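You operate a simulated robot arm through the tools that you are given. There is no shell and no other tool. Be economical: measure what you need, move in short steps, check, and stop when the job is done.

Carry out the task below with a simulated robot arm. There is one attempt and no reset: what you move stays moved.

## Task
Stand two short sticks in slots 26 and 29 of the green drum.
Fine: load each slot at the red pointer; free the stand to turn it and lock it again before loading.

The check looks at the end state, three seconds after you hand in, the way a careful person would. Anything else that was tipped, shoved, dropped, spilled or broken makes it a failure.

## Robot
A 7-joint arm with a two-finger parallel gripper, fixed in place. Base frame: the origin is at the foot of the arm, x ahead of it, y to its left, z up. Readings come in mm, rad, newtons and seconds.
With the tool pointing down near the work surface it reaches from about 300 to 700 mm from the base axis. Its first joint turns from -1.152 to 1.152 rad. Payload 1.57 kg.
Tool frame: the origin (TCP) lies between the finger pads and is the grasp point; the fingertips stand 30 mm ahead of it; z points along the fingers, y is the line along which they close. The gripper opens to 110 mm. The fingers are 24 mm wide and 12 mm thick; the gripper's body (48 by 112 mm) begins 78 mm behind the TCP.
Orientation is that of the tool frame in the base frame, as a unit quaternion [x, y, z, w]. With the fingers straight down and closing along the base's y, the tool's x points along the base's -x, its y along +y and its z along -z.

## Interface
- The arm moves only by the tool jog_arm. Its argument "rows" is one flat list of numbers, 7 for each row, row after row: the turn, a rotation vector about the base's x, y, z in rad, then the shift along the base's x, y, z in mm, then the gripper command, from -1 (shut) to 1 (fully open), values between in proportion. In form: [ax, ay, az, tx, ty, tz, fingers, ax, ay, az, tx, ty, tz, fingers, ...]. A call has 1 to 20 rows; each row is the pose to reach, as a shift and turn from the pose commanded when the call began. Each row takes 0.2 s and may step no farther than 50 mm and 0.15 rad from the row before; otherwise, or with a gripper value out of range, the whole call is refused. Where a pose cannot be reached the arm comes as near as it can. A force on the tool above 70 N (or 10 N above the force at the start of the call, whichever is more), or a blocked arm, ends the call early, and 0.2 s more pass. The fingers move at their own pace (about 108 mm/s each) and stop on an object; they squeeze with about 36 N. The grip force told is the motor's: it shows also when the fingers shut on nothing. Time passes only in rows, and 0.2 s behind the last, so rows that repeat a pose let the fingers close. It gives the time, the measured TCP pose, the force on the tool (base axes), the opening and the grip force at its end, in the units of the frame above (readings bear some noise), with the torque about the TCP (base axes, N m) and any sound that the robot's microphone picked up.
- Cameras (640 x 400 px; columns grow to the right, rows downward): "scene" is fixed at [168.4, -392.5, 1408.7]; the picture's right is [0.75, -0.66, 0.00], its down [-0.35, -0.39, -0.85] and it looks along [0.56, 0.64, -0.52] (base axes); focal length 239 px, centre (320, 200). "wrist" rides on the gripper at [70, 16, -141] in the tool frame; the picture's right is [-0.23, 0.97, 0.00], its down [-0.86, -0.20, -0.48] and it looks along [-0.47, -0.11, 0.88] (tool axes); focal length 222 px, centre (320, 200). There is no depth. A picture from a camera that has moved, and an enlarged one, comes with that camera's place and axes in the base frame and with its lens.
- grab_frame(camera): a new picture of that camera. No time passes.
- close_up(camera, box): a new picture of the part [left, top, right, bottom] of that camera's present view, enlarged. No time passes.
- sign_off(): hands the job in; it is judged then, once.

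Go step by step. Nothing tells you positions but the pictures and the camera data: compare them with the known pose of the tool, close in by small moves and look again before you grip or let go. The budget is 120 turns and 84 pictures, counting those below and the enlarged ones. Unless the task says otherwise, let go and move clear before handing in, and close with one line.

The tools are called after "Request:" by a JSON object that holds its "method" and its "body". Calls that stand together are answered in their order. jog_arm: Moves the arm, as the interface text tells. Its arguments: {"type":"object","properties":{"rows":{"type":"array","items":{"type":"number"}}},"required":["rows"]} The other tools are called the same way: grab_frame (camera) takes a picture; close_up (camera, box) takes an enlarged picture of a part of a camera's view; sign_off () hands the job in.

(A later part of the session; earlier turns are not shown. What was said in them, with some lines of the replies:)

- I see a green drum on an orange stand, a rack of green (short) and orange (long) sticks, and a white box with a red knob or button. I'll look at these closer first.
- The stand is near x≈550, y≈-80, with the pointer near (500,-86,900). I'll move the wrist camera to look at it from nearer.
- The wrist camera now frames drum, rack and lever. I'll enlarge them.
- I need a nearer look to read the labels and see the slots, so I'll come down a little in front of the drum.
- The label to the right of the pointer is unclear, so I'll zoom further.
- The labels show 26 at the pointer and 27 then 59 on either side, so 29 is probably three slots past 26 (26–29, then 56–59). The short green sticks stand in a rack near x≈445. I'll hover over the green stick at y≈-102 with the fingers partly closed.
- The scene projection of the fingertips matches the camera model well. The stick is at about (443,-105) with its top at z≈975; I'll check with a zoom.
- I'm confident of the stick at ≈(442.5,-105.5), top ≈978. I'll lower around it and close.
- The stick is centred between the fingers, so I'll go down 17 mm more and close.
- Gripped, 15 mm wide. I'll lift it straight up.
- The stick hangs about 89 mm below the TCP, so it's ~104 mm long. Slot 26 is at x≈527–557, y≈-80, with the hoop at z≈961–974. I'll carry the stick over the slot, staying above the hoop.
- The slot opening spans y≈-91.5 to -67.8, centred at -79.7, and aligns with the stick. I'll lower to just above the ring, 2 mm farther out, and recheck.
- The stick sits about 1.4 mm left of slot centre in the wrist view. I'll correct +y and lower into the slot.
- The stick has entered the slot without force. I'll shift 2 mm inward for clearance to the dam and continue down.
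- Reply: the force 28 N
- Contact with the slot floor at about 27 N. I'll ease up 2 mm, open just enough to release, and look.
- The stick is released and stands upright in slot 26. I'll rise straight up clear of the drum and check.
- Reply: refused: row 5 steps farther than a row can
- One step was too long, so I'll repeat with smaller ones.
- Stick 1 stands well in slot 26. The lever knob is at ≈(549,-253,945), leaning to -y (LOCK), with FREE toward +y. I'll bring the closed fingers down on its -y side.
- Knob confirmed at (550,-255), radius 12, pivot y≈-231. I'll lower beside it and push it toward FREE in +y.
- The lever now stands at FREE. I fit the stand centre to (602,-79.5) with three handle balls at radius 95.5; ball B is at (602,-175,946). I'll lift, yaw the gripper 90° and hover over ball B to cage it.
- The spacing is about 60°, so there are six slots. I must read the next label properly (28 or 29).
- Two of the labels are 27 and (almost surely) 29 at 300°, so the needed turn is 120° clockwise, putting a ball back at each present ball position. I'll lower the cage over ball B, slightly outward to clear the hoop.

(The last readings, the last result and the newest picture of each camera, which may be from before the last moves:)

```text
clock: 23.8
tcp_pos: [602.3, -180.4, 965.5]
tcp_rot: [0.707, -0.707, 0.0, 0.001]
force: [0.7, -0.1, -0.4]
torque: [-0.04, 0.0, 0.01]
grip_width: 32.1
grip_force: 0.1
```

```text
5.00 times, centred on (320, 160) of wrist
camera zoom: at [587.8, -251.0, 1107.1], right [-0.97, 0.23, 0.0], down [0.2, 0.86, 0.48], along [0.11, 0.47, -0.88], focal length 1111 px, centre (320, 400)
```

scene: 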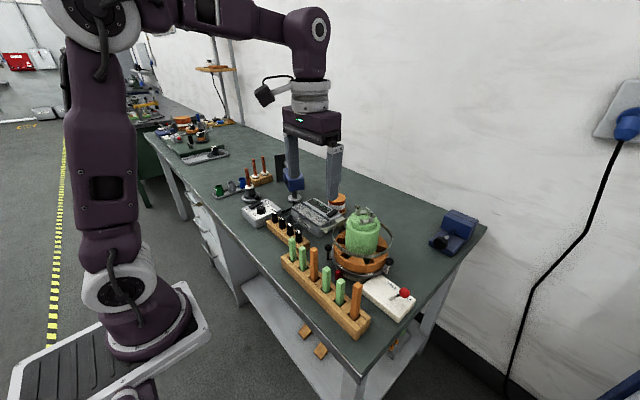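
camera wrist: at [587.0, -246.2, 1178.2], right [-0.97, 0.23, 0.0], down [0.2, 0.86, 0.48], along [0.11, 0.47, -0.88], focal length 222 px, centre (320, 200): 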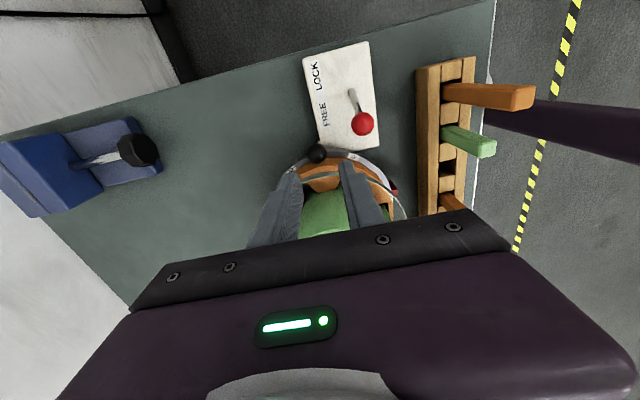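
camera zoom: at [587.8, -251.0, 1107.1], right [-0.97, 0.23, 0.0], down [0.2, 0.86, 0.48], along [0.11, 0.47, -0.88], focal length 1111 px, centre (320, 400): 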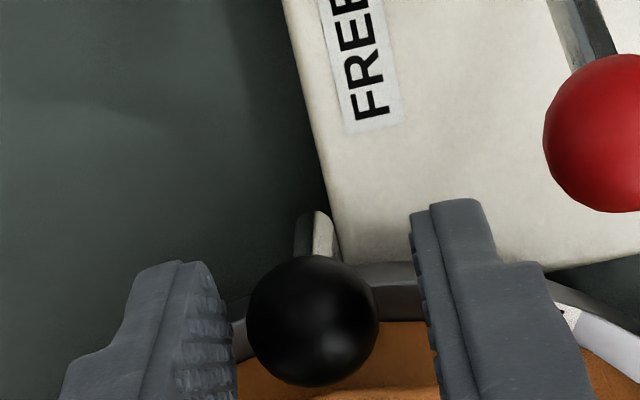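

The ball is caged between the fingers. I'll narrow the cage a little, then sweep clockwise along the arc for the first 32°, passing the red knob with a few mm to spare, and check.

Request:
{"method": "jog_arm", "body": {"rows": [0, 0, 0, -0.4, 3.5, 0, -0.52, 0, 0, 0, -0.4, 3.5, 0, -0.52, 0, 0, -0.07, -7.2, 3.7, 0, -0.52, 0, 0, -0.1396, -13.9, 4.4, 0, -0.52, 0, 0, -0.21, -20.5, 5.7, 0, -0.52, 0, 0, -0.2793, -27.1, 7.3, 0, -0.52, 0, 0, -0.349, -33.5, 9.4, 0, -0.52, 0, 0, -0.4189, -39.9, 11.9, 0, -0.52, 0, 0, -0.4887, -46, 14.9, 0, -0.52, 0, 0, -0.5585, -51.8, 18.2, 0, -0.52, 0, 0, -0.5585, -51.8, 18.2, 0, -0.52]}}

Request:
{"method": "close_up", "body": {"camera": "scene", "box": [320, 200, 430, 300]}}

Request:
{"method": "close_up", "body": {"camera": "wrist", "box": [220, 100, 400, 220]}}

```text
clock: 26.2
tcp_pos: [550.7, -161.8, 965.2]
tcp_rot: [-0.485, 0.874, -0.001, 0.0]
force: [0.4, -0.9, -0.6]
torque: [-0.04, 0.0, 0.0]
grip_width: 26.7
grip_force: 0.1
```

```text
4.00 times, centred on (375, 250) of scene
camera zoom: at [168.4, -392.5, 1408.7], right [0.75, -0.66, 0.0], down [-0.35, -0.39, -0.85], along [0.56, 0.64, -0.52], focal length 957 px, centre (100, 0)
```

zoom: 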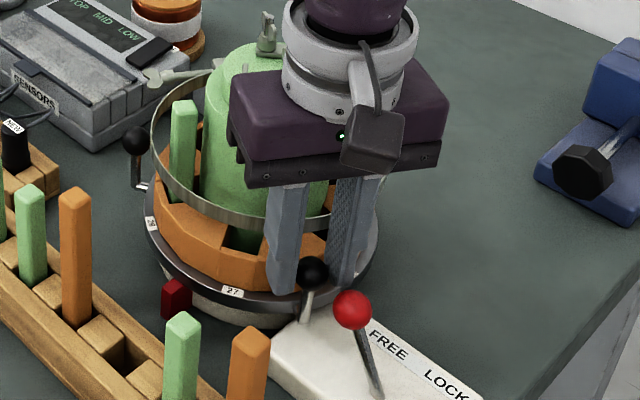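

```text
3.33 times, centred on (310, 160) of wrist
camera zoom: at [500.8, -213.6, 1106.8], right [-0.71, 0.71, 0.0], down [0.62, 0.62, 0.48], along [0.34, 0.34, -0.88], focal length 740 px, centre (353, 333)
```

zoom: 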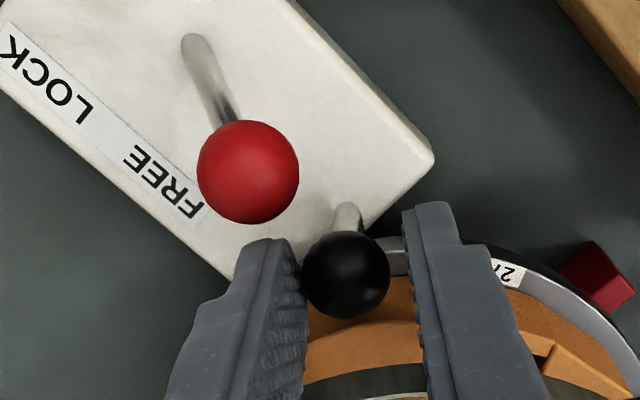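

The stand turns freely with the handle. I'll continue the sweep to the 166° handle position.

Request:
{"method": "jog_arm", "body": {"rows": [0, 0, -0.1047, -8.3, 5.9, 0, -0.52, 0, 0, -0.2094, -16, 12.5, 0, -0.52, 0, 0, -0.3142, -22.9, 19.9, 0, -0.52, 0, 0, -0.4189, -29, 28.1, 0, -0.52, 0, 0, -0.5236, -34.2, 36.8, 0, -0.52, 0, 0, -0.6283, -38.5, 46, 0, -0.52, 0, 0, -0.733, -41.8, 55.6, 0, -0.52, 0, 0, -0.8378, -44.1, 65.5, 0, -0.52, 0, 0, -0.9425, -45.4, 75.5, 0, -0.52, 0, 0, -1.0472, -45.5, 85.7, 0, -0.52, 0, 0, -1.1519, -44.7, 95.8, 0, -0.52, 0, 0, -1.2566, -42.7, 105.8, 0, -0.52, 0, 0, -1.2566, -42.7, 105.8, 0, -0.52]}}

Request:
{"method": "close_up", "body": {"camera": "scene", "box": [320, 200, 430, 300]}}

Request:
{"method": "close_up", "body": {"camera": "wrist", "box": [220, 100, 400, 220]}}

```text
clock: 29.0
tcp_pos: [507.3, -56.5, 965.4]
tcp_rot: [0.121, 0.993, 0.0, 0.0]
force: [-0.5, -0.5, -0.4]
torque: [0.03, -0.01, 0.03]
grip_width: 26.7
grip_force: 0.1
```

```text
4.00 times, centred on (375, 250) of scene
camera zoom: at [168.4, -392.5, 1408.7], right [0.75, -0.66, 0.0], down [-0.35, -0.39, -0.85], along [0.56, 0.64, -0.52], focal length 957 px, centre (100, 0)
```

zoom: 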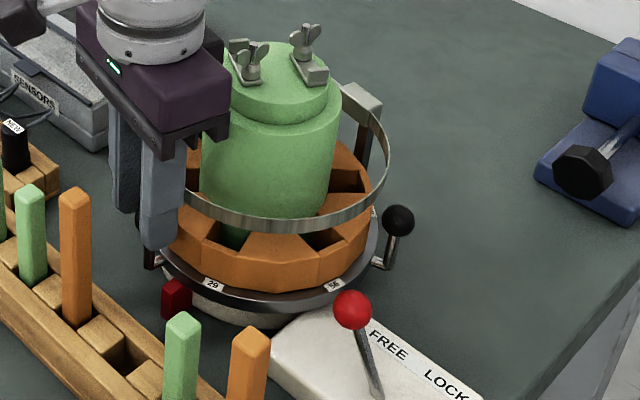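

```text
3.33 times, centred on (310, 160) of wrist
camera zoom: at [444.5, -24.8, 1107.0], right [0.46, 0.89, 0.0], down [0.78, -0.4, 0.48], along [0.43, -0.22, -0.88], focal length 740 px, centre (353, 333)
```

zoom: 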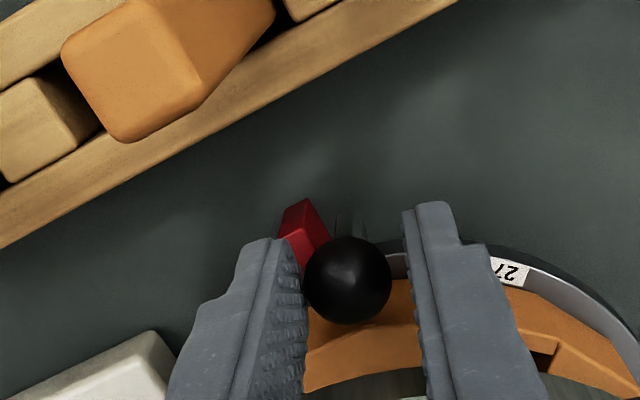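

Labels now read 29 and 56, so 29 is confirmed, and the hoop bracket turns with the stand and is out of the way. I'll push on to nearly 150°.

Request:
{"method": "jog_arm", "body": {"rows": [0, 0, -0.05, 1.4, 4.9, 0, -0.52, 0, 0, -0.1047, 2.9, 9.7, 0, -0.52, 0, 0, -0.1745, 5.5, 16, 0, -0.52, 0, 0, -0.2182, 7.3, 19.8, 0, -0.52, 0, 0, -0.2182, 7.3, 19.8, 0, -0.52]}}

Request:
{"method": "close_up", "body": {"camera": "scene", "box": [330, 240, 410, 290]}}

```text
clock: 30.2
tcp_pos: [515.3, -35.0, 965.9]
tcp_rot: [0.23, 0.973, -0.001, 0.0]
force: [-0.3, 1.1, 0.4]
torque: [0.04, -0.03, 0.02]
grip_width: 27.5
grip_force: 0.8
```

```text
8.00 times, centred on (370, 265) of scene
camera zoom: at [168.4, -392.4, 1408.7], right [0.75, -0.66, 0.0], down [-0.35, -0.39, -0.85], along [0.56, 0.64, -0.52], focal length 1914 px, centre (-80, -320)
```

zoom: 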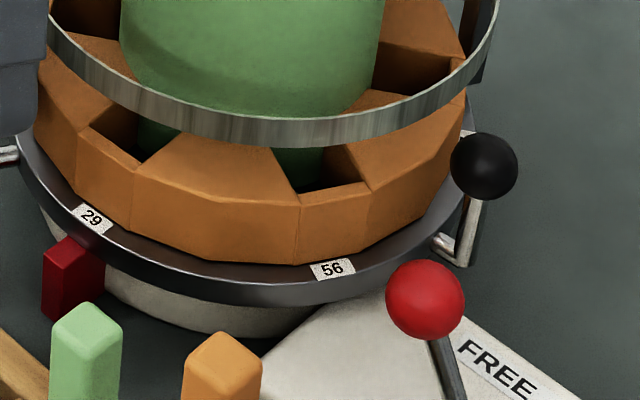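

Compared with the original view at 26, the drum is about 2.2° short. I'll nudge the last bit.

Request:
{"method": "jog_arm", "body": {"rows": [0, 0, -0.02, 0.9, 1.7, 0, -0.52, 0, 0, -0.0384, 1.7, 3.3, 0, -0.52, 0, 0, -0.0384, 1.7, 3.3, 0, -0.52]}}

Request:
{"method": "close_up", "body": {"camera": "scene", "box": [325, 235, 405, 285]}}

```text
clock: 31.0
tcp_pos: [516.4, -33.8, 964.3]
tcp_rot: [0.247, 0.969, 0.0, 0.0]
force: [-0.3, 0.1, 0.1]
torque: [0.03, 0.04, -0.01]
grip_width: 27.0
grip_force: 0.3
```

```text
8.00 times, centred on (365, 260) of scene
camera zoom: at [168.4, -392.5, 1408.7], right [0.75, -0.66, 0.0], down [-0.35, -0.39, -0.85], along [0.56, 0.64, -0.52], focal length 1914 px, centre (-40, -280)
```

zoom: 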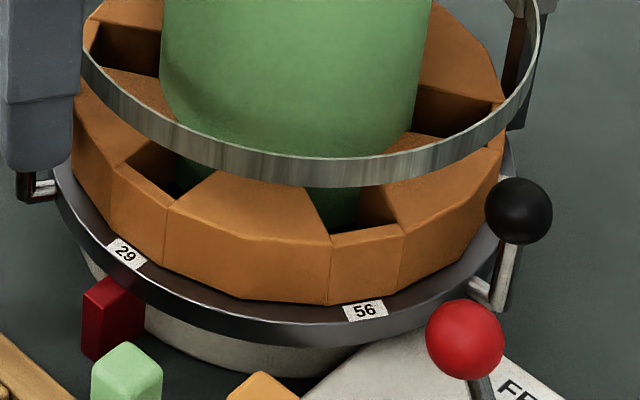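

Request:
{"method": "jog_arm", "body": {"rows": [0, 0, -0.011, 0.6, 1.0, 0, -0.52, 0, 0, -0.011, 0.6, 1.0, 0, -0.52, 0, 0, -0.011, 0.6, 1.0, 0, -0.52]}}

Request:
{"method": "close_up", "body": {"camera": "scene", "box": [325, 235, 405, 285]}}

```text
clock: 31.8
tcp_pos: [516.6, -31.0, 964.1]
tcp_rot: [0.254, 0.967, 0.0, 0.001]
force: [-1.2, -0.6, -0.3]
torque: [-0.01, 0.0, 0.03]
grip_width: 26.2
grip_force: 0.0
```

```text
8.00 times, centred on (365, 260) of scene
camera zoom: at [168.4, -392.5, 1408.7], right [0.75, -0.66, 0.0], down [-0.35, -0.39, -0.85], along [0.56, 0.64, -0.52], focal length 1914 px, centre (-40, -280)
```

zoom: 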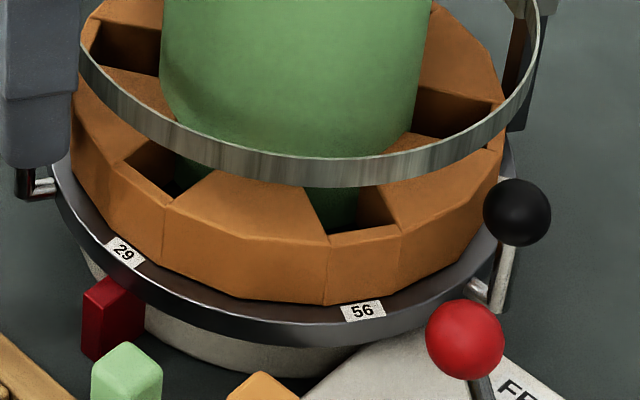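

The alignment now matches the original. I'll lift off the ball, unyaw, and move to the +y side of the red knob, hovering first.

Request:
{"method": "jog_arm", "body": {"rows": [0, 0, 0, 0, 0, 30, -0.52, 0, 0, 0, 0, 0, 70, -0.52, 0, 0, 0.128, 0, -15, 95, -0.7, 0, 0, 0.257, 5, -50, 95, -1, 0, 0, 0.385, 14, -85, 95, -1, 0, 0, 0.514, 22, -115, 95, -1, 0, 0, 0.514, 29, -138, 95, -1, 0, 0, 0.514, 29, -138, 60, -1, 0, 0, 0.514, 29, -138, 60, -1]}}

Request:
{"method": "close_up", "body": {"camera": "scene", "box": [335, 220, 435, 300]}}

Request:
{"method": "close_up", "body": {"camera": "wrist", "box": [220, 90, 400, 210]}}

```text
clock: 33.8
tcp_pos: [545.5, -168.1, 1025.8]
tcp_rot: [-0.002, 1.0, 0.0, 0.0]
force: [0.0, -0.6, -0.5]
torque: [-0.02, -0.01, -0.03]
grip_width: 0.0
grip_force: 21.3
```

```text
5.00 times, centred on (385, 260) of scene
camera zoom: at [168.4, -392.5, 1408.7], right [0.75, -0.66, 0.0], down [-0.35, -0.39, -0.85], along [0.56, 0.64, -0.52], focal length 1196 px, centre (-5, -100)
```

zoom: 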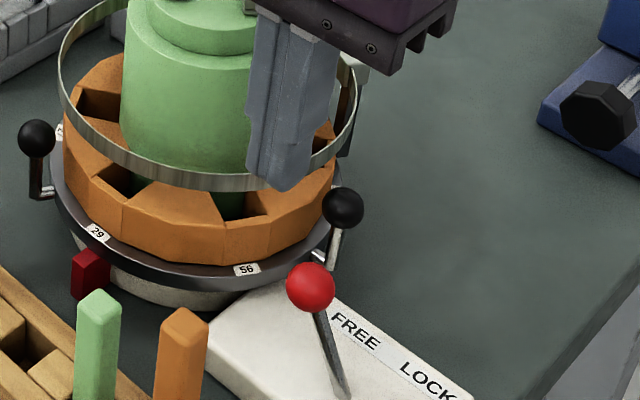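

```text
3.33 times, centred on (310, 150) of wrist
camera zoom: at [478.0, -153.8, 1168.1], right [0.22, 0.97, 0.0], down [0.86, -0.2, 0.48], along [0.47, -0.11, -0.88], focal length 740 px, centre (353, 367)
```

zoom: 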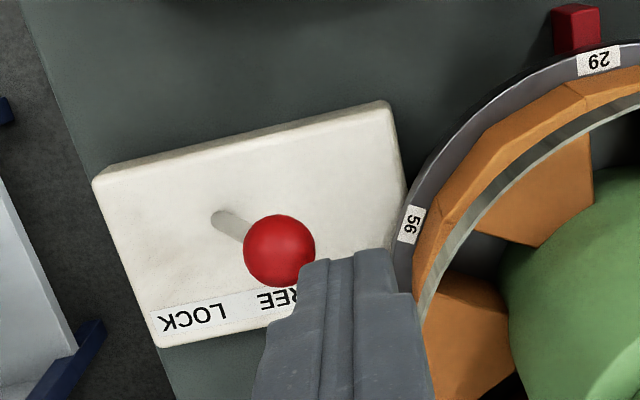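

The knob is at ≈(547,-195). I'll shift slightly (x-4.5, y+3), lower beside it and push it back to LOCK.

Request:
{"method": "jog_arm", "body": {"rows": [0, 0, 0, -4.5, 3, 0, -1, 0, 0, 0, -4.5, 3, -20, -1, 0, 0, 0, -4.5, 3, -40, -1, 0, 0, 0, -4.5, 3, -58, -1, 0, 0, 0, -4.5, 3, -58, -1]}}

Request:
{"method": "close_up", "body": {"camera": "scene", "box": [335, 220, 435, 300]}}

```text
clock: 35.0
tcp_pos: [541.6, -166.3, 967.0]
tcp_rot: [-0.002, 1.0, 0.0, 0.0]
force: [0.6, 0.3, 0.1]
torque: [0.01, -0.01, 0.01]
grip_width: 0.0
grip_force: 20.9
```

```text
5.00 times, centred on (385, 260) of scene
camera zoom: at [168.4, -392.5, 1408.7], right [0.75, -0.66, 0.0], down [-0.35, -0.39, -0.85], along [0.56, 0.64, -0.52], focal length 1196 px, centre (-5, -100)
```

zoom: 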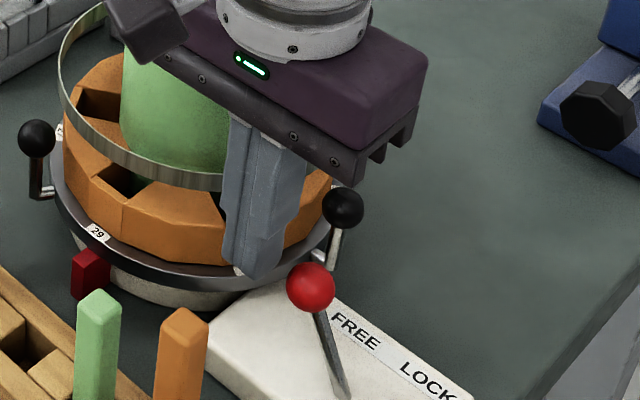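

Clear on all sides. I'll push in -y to LOCK.

Request:
{"method": "jog_arm", "body": {"rows": [0, 0, 0, 2, -8, 0, -1, 0, 0, 0, 4, -16, 0, -1, 0, 0, 0, 5, -24, 0, -1, 0, 0, 0, 5, -32, 0, -1, 0, 0, 0, 5, -40, 0, -1, 0, 0, 0, 5, -48, 0, -1, 0, 0, 0, 5, -56, 0, -1, 0, 0, 0, 5, -62, 0, -1, 0, 0, 0, 5, -62, 0, -1]}}

Request:
{"method": "close_up", "body": {"camera": "scene", "box": [325, 225, 445, 315]}}

```text
clock: 37.0
tcp_pos: [546.8, -228.7, 966.4]
tcp_rot: [-0.002, 1.0, 0.001, 0.0]
force: [0.1, -0.4, -0.9]
torque: [-0.02, 0.01, -0.02]
grip_width: 0.1
grip_force: 21.2
```

```text
4.44 times, centred on (385, 270) of scene
camera zoom: at [168.4, -392.5, 1408.7], right [0.75, -0.66, 0.0], down [-0.35, -0.39, -0.85], along [0.56, 0.64, -0.52], focal length 1063 px, centre (31, -111)
```

zoom: 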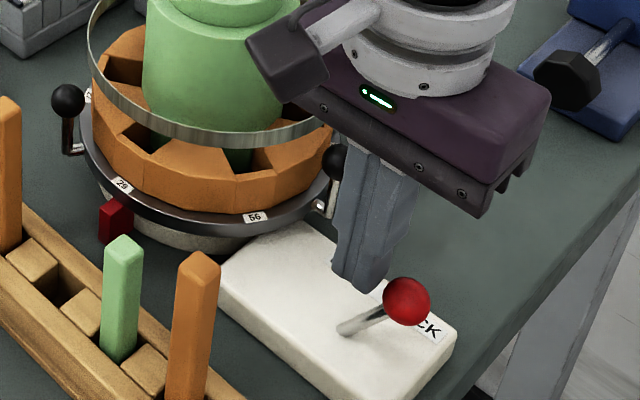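

Locked, with 29 still at the pointer. Next is the second green stick, at ≈(442.5,-150.5).

Request:
{"method": "jog_arm", "body": {"rows": [0, 0, 0, 0, 3, 40, -1, 0, 0, 0, 0, 3, 80, -1, 0, 0, 0, -30, 25, 100, -0.5, 0, 0, 0, -65, 50, 100, -0.27, 0, 0, 0, -100, 75, 100, -0.27, 0, 0, 0, -104, 77.5, 80, -0.27, 0, 0, 0, -104, 77.5, 50, -0.27, 0, 0, 0, -104, 77.5, 50, -0.27]}}

Request:
{"method": "close_up", "body": {"camera": "wrist", "box": [240, 110, 400, 210]}}

Request:
{"method": "close_up", "body": {"camera": "scene", "box": [290, 210, 390, 310]}}

```text
clock: 38.8
tcp_pos: [441.9, -151.6, 1017.8]
tcp_rot: [-0.002, 1.0, 0.001, 0.0]
force: [0.4, 0.1, 0.4]
torque: [-0.03, 0.02, 0.0]
grip_width: 40.1
grip_force: 0.2
```

```text
4.00 times, centred on (320, 160) of wrist
camera zoom: at [373.9, -136.9, 1158.9], right [0.22, 0.97, 0.0], down [0.86, -0.2, 0.48], along [0.47, -0.11, -0.88], focal length 888 px, centre (320, 360)
```

zoom: 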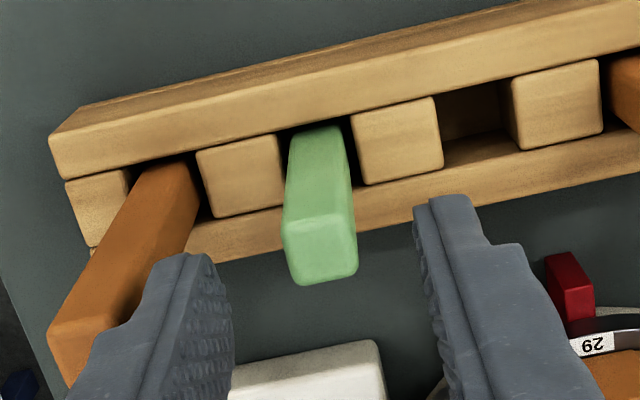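

```text
4.00 times, centred on (340, 260) of scene
camera zoom: at [168.4, -392.5, 1408.7], right [0.75, -0.66, 0.0], down [-0.35, -0.39, -0.85], along [0.56, 0.64, -0.52], focal length 957 px, centre (240, -40)
```

zoom: 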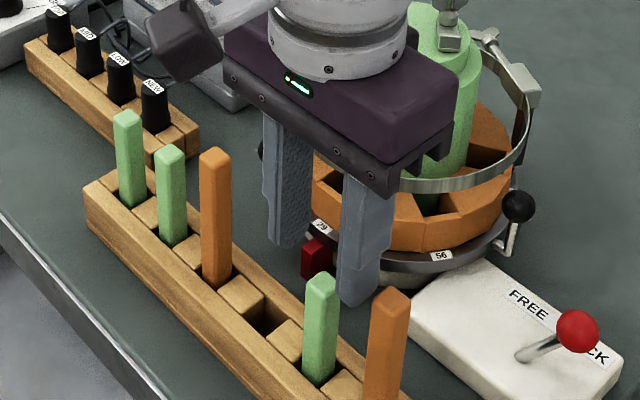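

Well centred. I'll narrow to 32 mm for clearance from the orange stick, descend and grip.

Request:
{"method": "jog_arm", "body": {"rows": [0, 0, 0, 0.5, 0, 0, -0.42, 0, 0, 0, 0.5, 0, -20, -0.42, 0, 0, 0, 0.5, 0, -40, -0.42, 0, 0, 0, 0.5, 0, -55, -0.42, 0, 0, 0, 0.5, 0, -55, -0.42, 0, 0, 0, 0.5, 0, -55, -1, 0, 0, 0, 0.5, 0, -55, -1, 0, 0, 0, 0.5, 0, -55, -1]}}

```text
clock: 40.6
tcp_pos: [443.2, -151.3, 961.7]
tcp_rot: [-0.002, 1.0, 0.0, 0.0]
force: [0.9, 0.9, -0.3]
torque: [0.0, 0.0, -0.01]
grip_width: 15.2
grip_force: 31.2
```

Gripped. I'll lift and carry over the slot at the pointer, using the same place that worked before.

Request:
{"method": "jog_arm", "body": {"rows": [0, 0, 0, 0, 0, 40, -1, 0, 0, 0, 0, 0, 85, -1, 0, 0, 0, 0, 0, 130, -1, 0, 0, 0, 33, 24, 132, -1, 0, 0, 0, 66, 48, 132, -1, 0, 0, 0, 99, 73, 132, -1, 0, 0, 0, 99, 73, 132, -1, 0, 0, 0, 99, 73, 132, -1]}}

Request:
{"method": "close_up", "body": {"camera": "wrist", "box": [250, 110, 390, 210]}}

Request:
{"method": "close_up", "body": {"camera": "scene", "box": [310, 190, 410, 290]}}

```text
clock: 42.4
tcp_pos: [543.4, -78.2, 1095.4]
tcp_rot: [-0.002, 1.0, -0.001, 0.0]
force: [-0.6, 0.3, -0.2]
torque: [-0.01, 0.0, -0.03]
grip_width: 15.2
grip_force: 30.9
```

```text
4.00 times, centred on (320, 160) of wrist
camera zoom: at [474.8, -63.0, 1236.9], right [0.22, 0.97, 0.0], down [0.86, -0.2, 0.48], along [0.47, -0.11, -0.88], focal length 888 px, centre (320, 360)
```

zoom: 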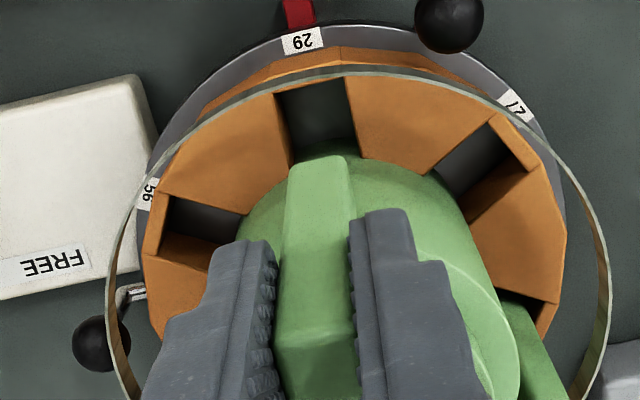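

```text
4.00 times, centred on (360, 240) of scene
camera zoom: at [168.4, -392.5, 1408.7], right [0.75, -0.66, 0.0], down [-0.35, -0.39, -0.85], along [0.56, 0.64, -0.52], focal length 957 px, centre (160, 40)
```

zoom: 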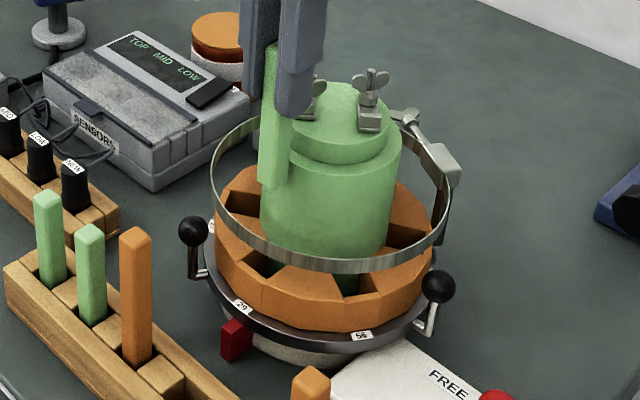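

The view is nearly identical to the first loading. I'll lower to just above the ring and check.

Request:
{"method": "jog_arm", "body": {"rows": [0, 0, 0, -2, 0, -15, -1, 0, 0, 0, -2, 0, -32, -1, 0, 0, 0, -2, 0, -48, -1, 0, 0, 0, -2, 0, -48, -1]}}

Request:
{"method": "close_up", "body": {"camera": "wrist", "box": [275, 130, 371, 190]}}

```text
clock: 43.4
tcp_pos: [542.6, -79.5, 1047.3]
tcp_rot: [-0.002, 1.0, 0.0, 0.0]
force: [0.5, 0.3, -0.2]
torque: [0.02, 0.02, 0.0]
grip_width: 14.9
grip_force: 30.9
```

```text
6.67 times, centred on (323, 160) of wrist
camera zoom: at [473.5, -63.3, 1188.6], right [0.22, 0.97, 0.0], down [0.86, -0.2, 0.48], along [0.47, -0.11, -0.88], focal length 1481 px, centre (300, 467)
```

zoom: 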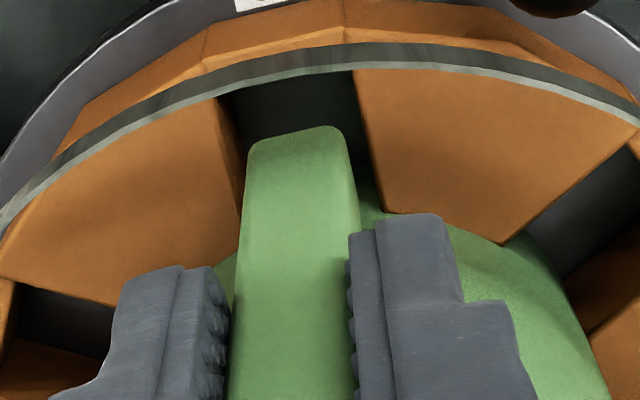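

Well centred, so I'll shift +0.7 mm in y and lower into the slot.

Request:
{"method": "jog_arm", "body": {"rows": [0, 0, 0, -1, 0.7, -10, -1, 0, 0, 0, -1, 0.7, -20, -1, 0, 0, 0, -1, 0.7, -28, -1, 0, 0, 0, -1, 0.7, -36, -1, 0, 0, 0, -1, 0.7, -44, -1, 0, 0, 0, -1, 0.7, -49, -1, 0, 0, 0, -1, 0.7, -49, -1]}}

Request:
{"method": "close_up", "body": {"camera": "scene", "box": [325, 205, 395, 265]}}

```text
clock: 45.0
tcp_pos: [539.5, -78.9, 996.2]
tcp_rot: [-0.001, 1.0, -0.001, 0.0]
force: [-1.7, 1.4, 6.8]
torque: [0.11, 0.16, 0.0]
grip_width: 15.2
grip_force: 30.7
```

```text
6.67 times, centred on (360, 235) of scene
camera zoom: at [168.2, -392.4, 1408.7], right [0.75, -0.66, 0.0], down [-0.35, -0.39, -0.85], along [0.56, 0.64, -0.52], focal length 1595 px, centre (53, -33)
```

zoom: 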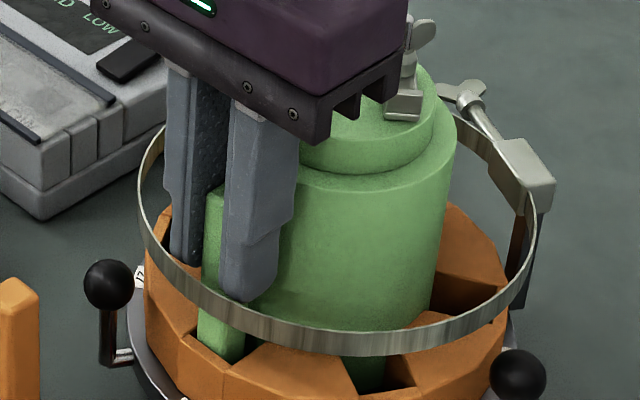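

There's a light contact slightly high, perhaps rubbing the dam. I'll raise 4 mm, move 2.5 mm inward, and continue down gently.

Request:
{"method": "jog_arm", "body": {"rows": [0, 0, 0, 0, 0, 4, -1, 0, 0, 0, 2.5, 0, 4, -1, 0, 0, 0, 2.5, 0, 0, -1, 0, 0, 0, 2.5, 0, -2, -1, 0, 0, 0, 2.5, 0, -2, -1]}}

```text
clock: 46.2
tcp_pos: [542.2, -77.6, 996.8]
tcp_rot: [-0.002, 1.0, 0.0, 0.002]
force: [-1.4, 1.1, 28.3]
torque: [0.13, -0.04, 0.0]
grip_width: 15.4
grip_force: 31.1
```

The contact is centred under the stick, so it's the floor. I'll ease up slightly, release and look.

Request:
{"method": "jog_arm", "body": {"rows": [0, 0, 0, 0, 0, 1.5, -1, 0, 0, 0, 0, 0, 1.5, -1, 0, 0, 0, 0, 0, 1.5, -0.6, 0, 0, 0, 0, 0, 1.5, -0.58, 0, 0, 0, 0, 0, 1.5, -0.58]}}

Request:
{"method": "close_up", "body": {"camera": "scene", "box": [325, 205, 395, 265]}}

Request:
{"method": "close_up", "body": {"camera": "wrist", "box": [265, 120, 381, 200]}}

```text
clock: 47.4
tcp_pos: [541.1, -77.8, 996.2]
tcp_rot: [-0.002, 1.0, 0.001, 0.0]
force: [-0.8, 0.4, -0.2]
torque: [0.02, 0.01, -0.01]
grip_width: 23.2
grip_force: 0.2
```

```text
6.67 times, centred on (360, 235) of scene
camera zoom: at [168.4, -392.5, 1408.7], right [0.75, -0.66, 0.0], down [-0.35, -0.39, -0.85], along [0.56, 0.64, -0.52], focal length 1595 px, centre (53, -33)
```

zoom: 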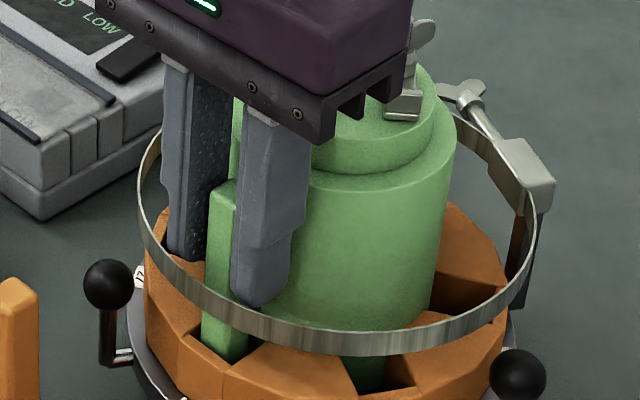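

```text
5.00 times, centred on (323, 160) of wrist
camera zoom: at [472.9, -62.3, 1137.8], right [0.22, 0.97, 0.0], down [0.86, -0.2, 0.48], along [0.47, -0.11, -0.88], focal length 1111 px, centre (305, 400)
```

zoom: 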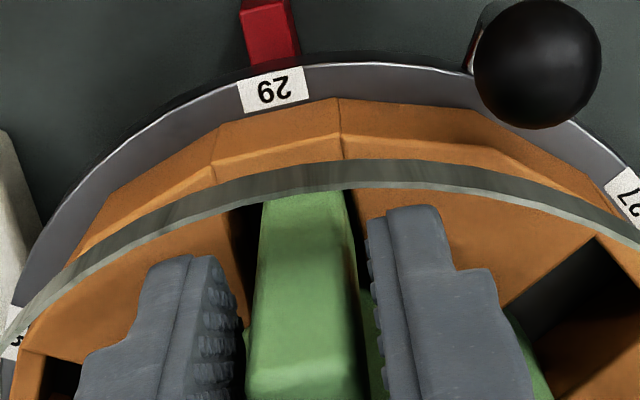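

The stick stands like the first one did, free between the fingers. I'll rise straight up, back away and inspect.

Request:
{"method": "jog_arm", "body": {"rows": [0, 0, 0, 0, 0, 15, -0.58, 0, 0, 0, 0, 0, 50, -0.58, 0, 0, 0, 0, 0, 95, -0.58, 0, 0, 0, 0, 0, 135, -0.58, 0, 0, 0, -30, 0, 160, -0.58, 0, 0, 0, -60, 20, 180, -0.58, 0, 0, 0, -90, 40, 190, -0.58, 0, 0, 0, -90, 40, 190, -0.58]}}

Request:
{"method": "close_up", "body": {"camera": "scene", "box": [320, 190, 420, 290]}}

Request:
{"method": "close_up", "body": {"camera": "wrist", "box": [240, 100, 400, 220]}}

Request:
{"method": "grab_frame", "body": {"camera": "scene"}}

```text
clock: 49.2
tcp_pos: [450.3, -37.7, 1184.4]
tcp_rot: [-0.001, 1.0, 0.001, 0.001]
force: [0.0, 0.2, 0.0]
torque: [0.03, 0.0, -0.01]
grip_width: 23.0
grip_force: 0.1
```

```text
4.00 times, centred on (370, 240) of scene
camera zoom: at [168.4, -392.5, 1408.7], right [0.75, -0.66, 0.0], down [-0.35, -0.39, -0.85], along [0.56, 0.64, -0.52], focal length 957 px, centre (120, 40)
```

zoom: 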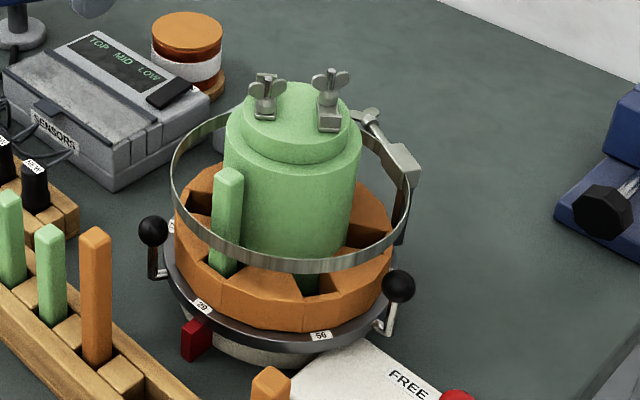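

```text
3.33 times, centred on (320, 160) of wrist
camera zoom: at [381.0, -21.8, 1326.8], right [0.22, 0.97, 0.0], down [0.86, -0.2, 0.48], along [0.47, -0.11, -0.88], focal length 740 px, centre (320, 333)
```

zoom: 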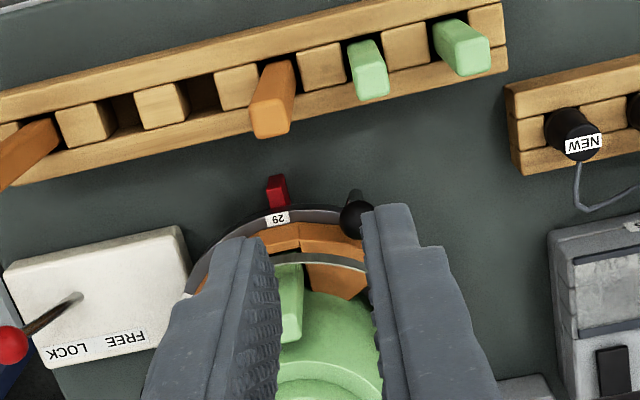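

```text
15 pictures are left
```

scene: 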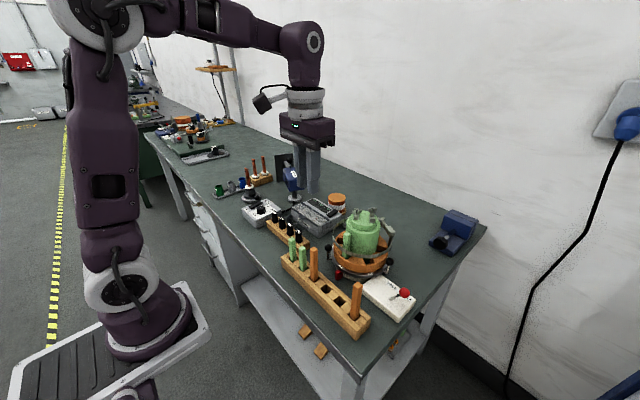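

Slot 29 is loaded upright. I'll take one look to verify the stick in slot 26, now on the far side of the drum.

Request:
{"method": "jog_arm", "body": {"rows": [0, 0, 0, 30, 40, 10, -0.58, 0, 0, 0, 60, 80, 20, -0.58, 0, 0, 0, 90, 115, 20, -0.58, 0, 0, 0, 110, 140, 20, -0.58, 0, 0, 0, 110, 140, 20, -0.58]}}

Request:
{"method": "close_up", "body": {"camera": "wrist", "box": [160, 100, 340, 220]}}

```text
refused: row 1 steps farther than a row can; nothing moved
```

```text
3.33 times, centred on (250, 160) of wrist
camera zoom: at [381.0, -21.8, 1326.8], right [0.22, 0.97, 0.0], down [0.86, -0.2, 0.48], along [0.47, -0.11, -0.88], focal length 740 px, centre (553, 333)
```

zoom: 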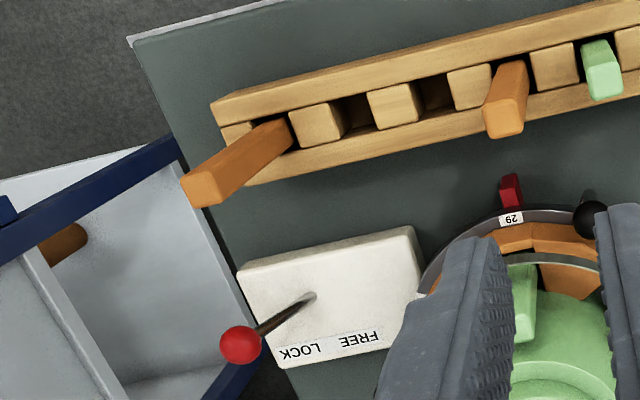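

The lever shows LOCK. I'll repeat the viewing move with shorter steps.

Request:
{"method": "jog_arm", "body": {"rows": [0, 0, 0, 25, 33, 5, -0.58, 0, 0, 0, 50, 66, 10, -0.58, 0, 0, 0, 75, 99, 15, -0.58, 0, 0, 0, 100, 130, 20, -0.58, 0, 0, 0, 100, 130, 20, -0.58]}}

Request:
{"method": "close_up", "body": {"camera": "wrist", "box": [160, 100, 340, 220]}}

```text
clock: 50.4
tcp_pos: [553.3, 93.8, 1204.0]
tcp_rot: [-0.002, 1.0, 0.0, 0.0]
force: [0.7, 0.4, -0.2]
torque: [-0.01, 0.0, 0.02]
grip_width: 23.0
grip_force: 0.0
```

```text
3.33 times, centred on (250, 160) of wrist
camera zoom: at [484.2, 109.6, 1345.9], right [0.22, 0.97, 0.0], down [0.86, -0.2, 0.48], along [0.47, -0.11, -0.88], focal length 740 px, centre (553, 333)
```

zoom: 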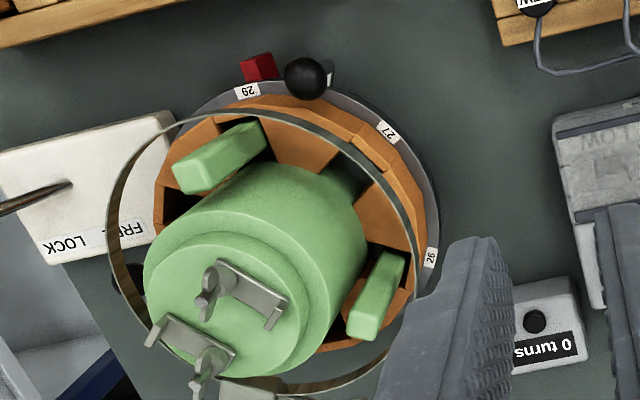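

Both short sticks stand in slots 26 and 29, the lever is at LOCK and the gripper is clear, so I'm handing in.

Request:
{"method": "sign_off", "body": {}}

```text
The job is handed in.
```

Two short green sticks now stand in slots 26 and 29 of the drum. Each was loaded at the red pointer with the stand locked, and I saw nothing else disturbed.
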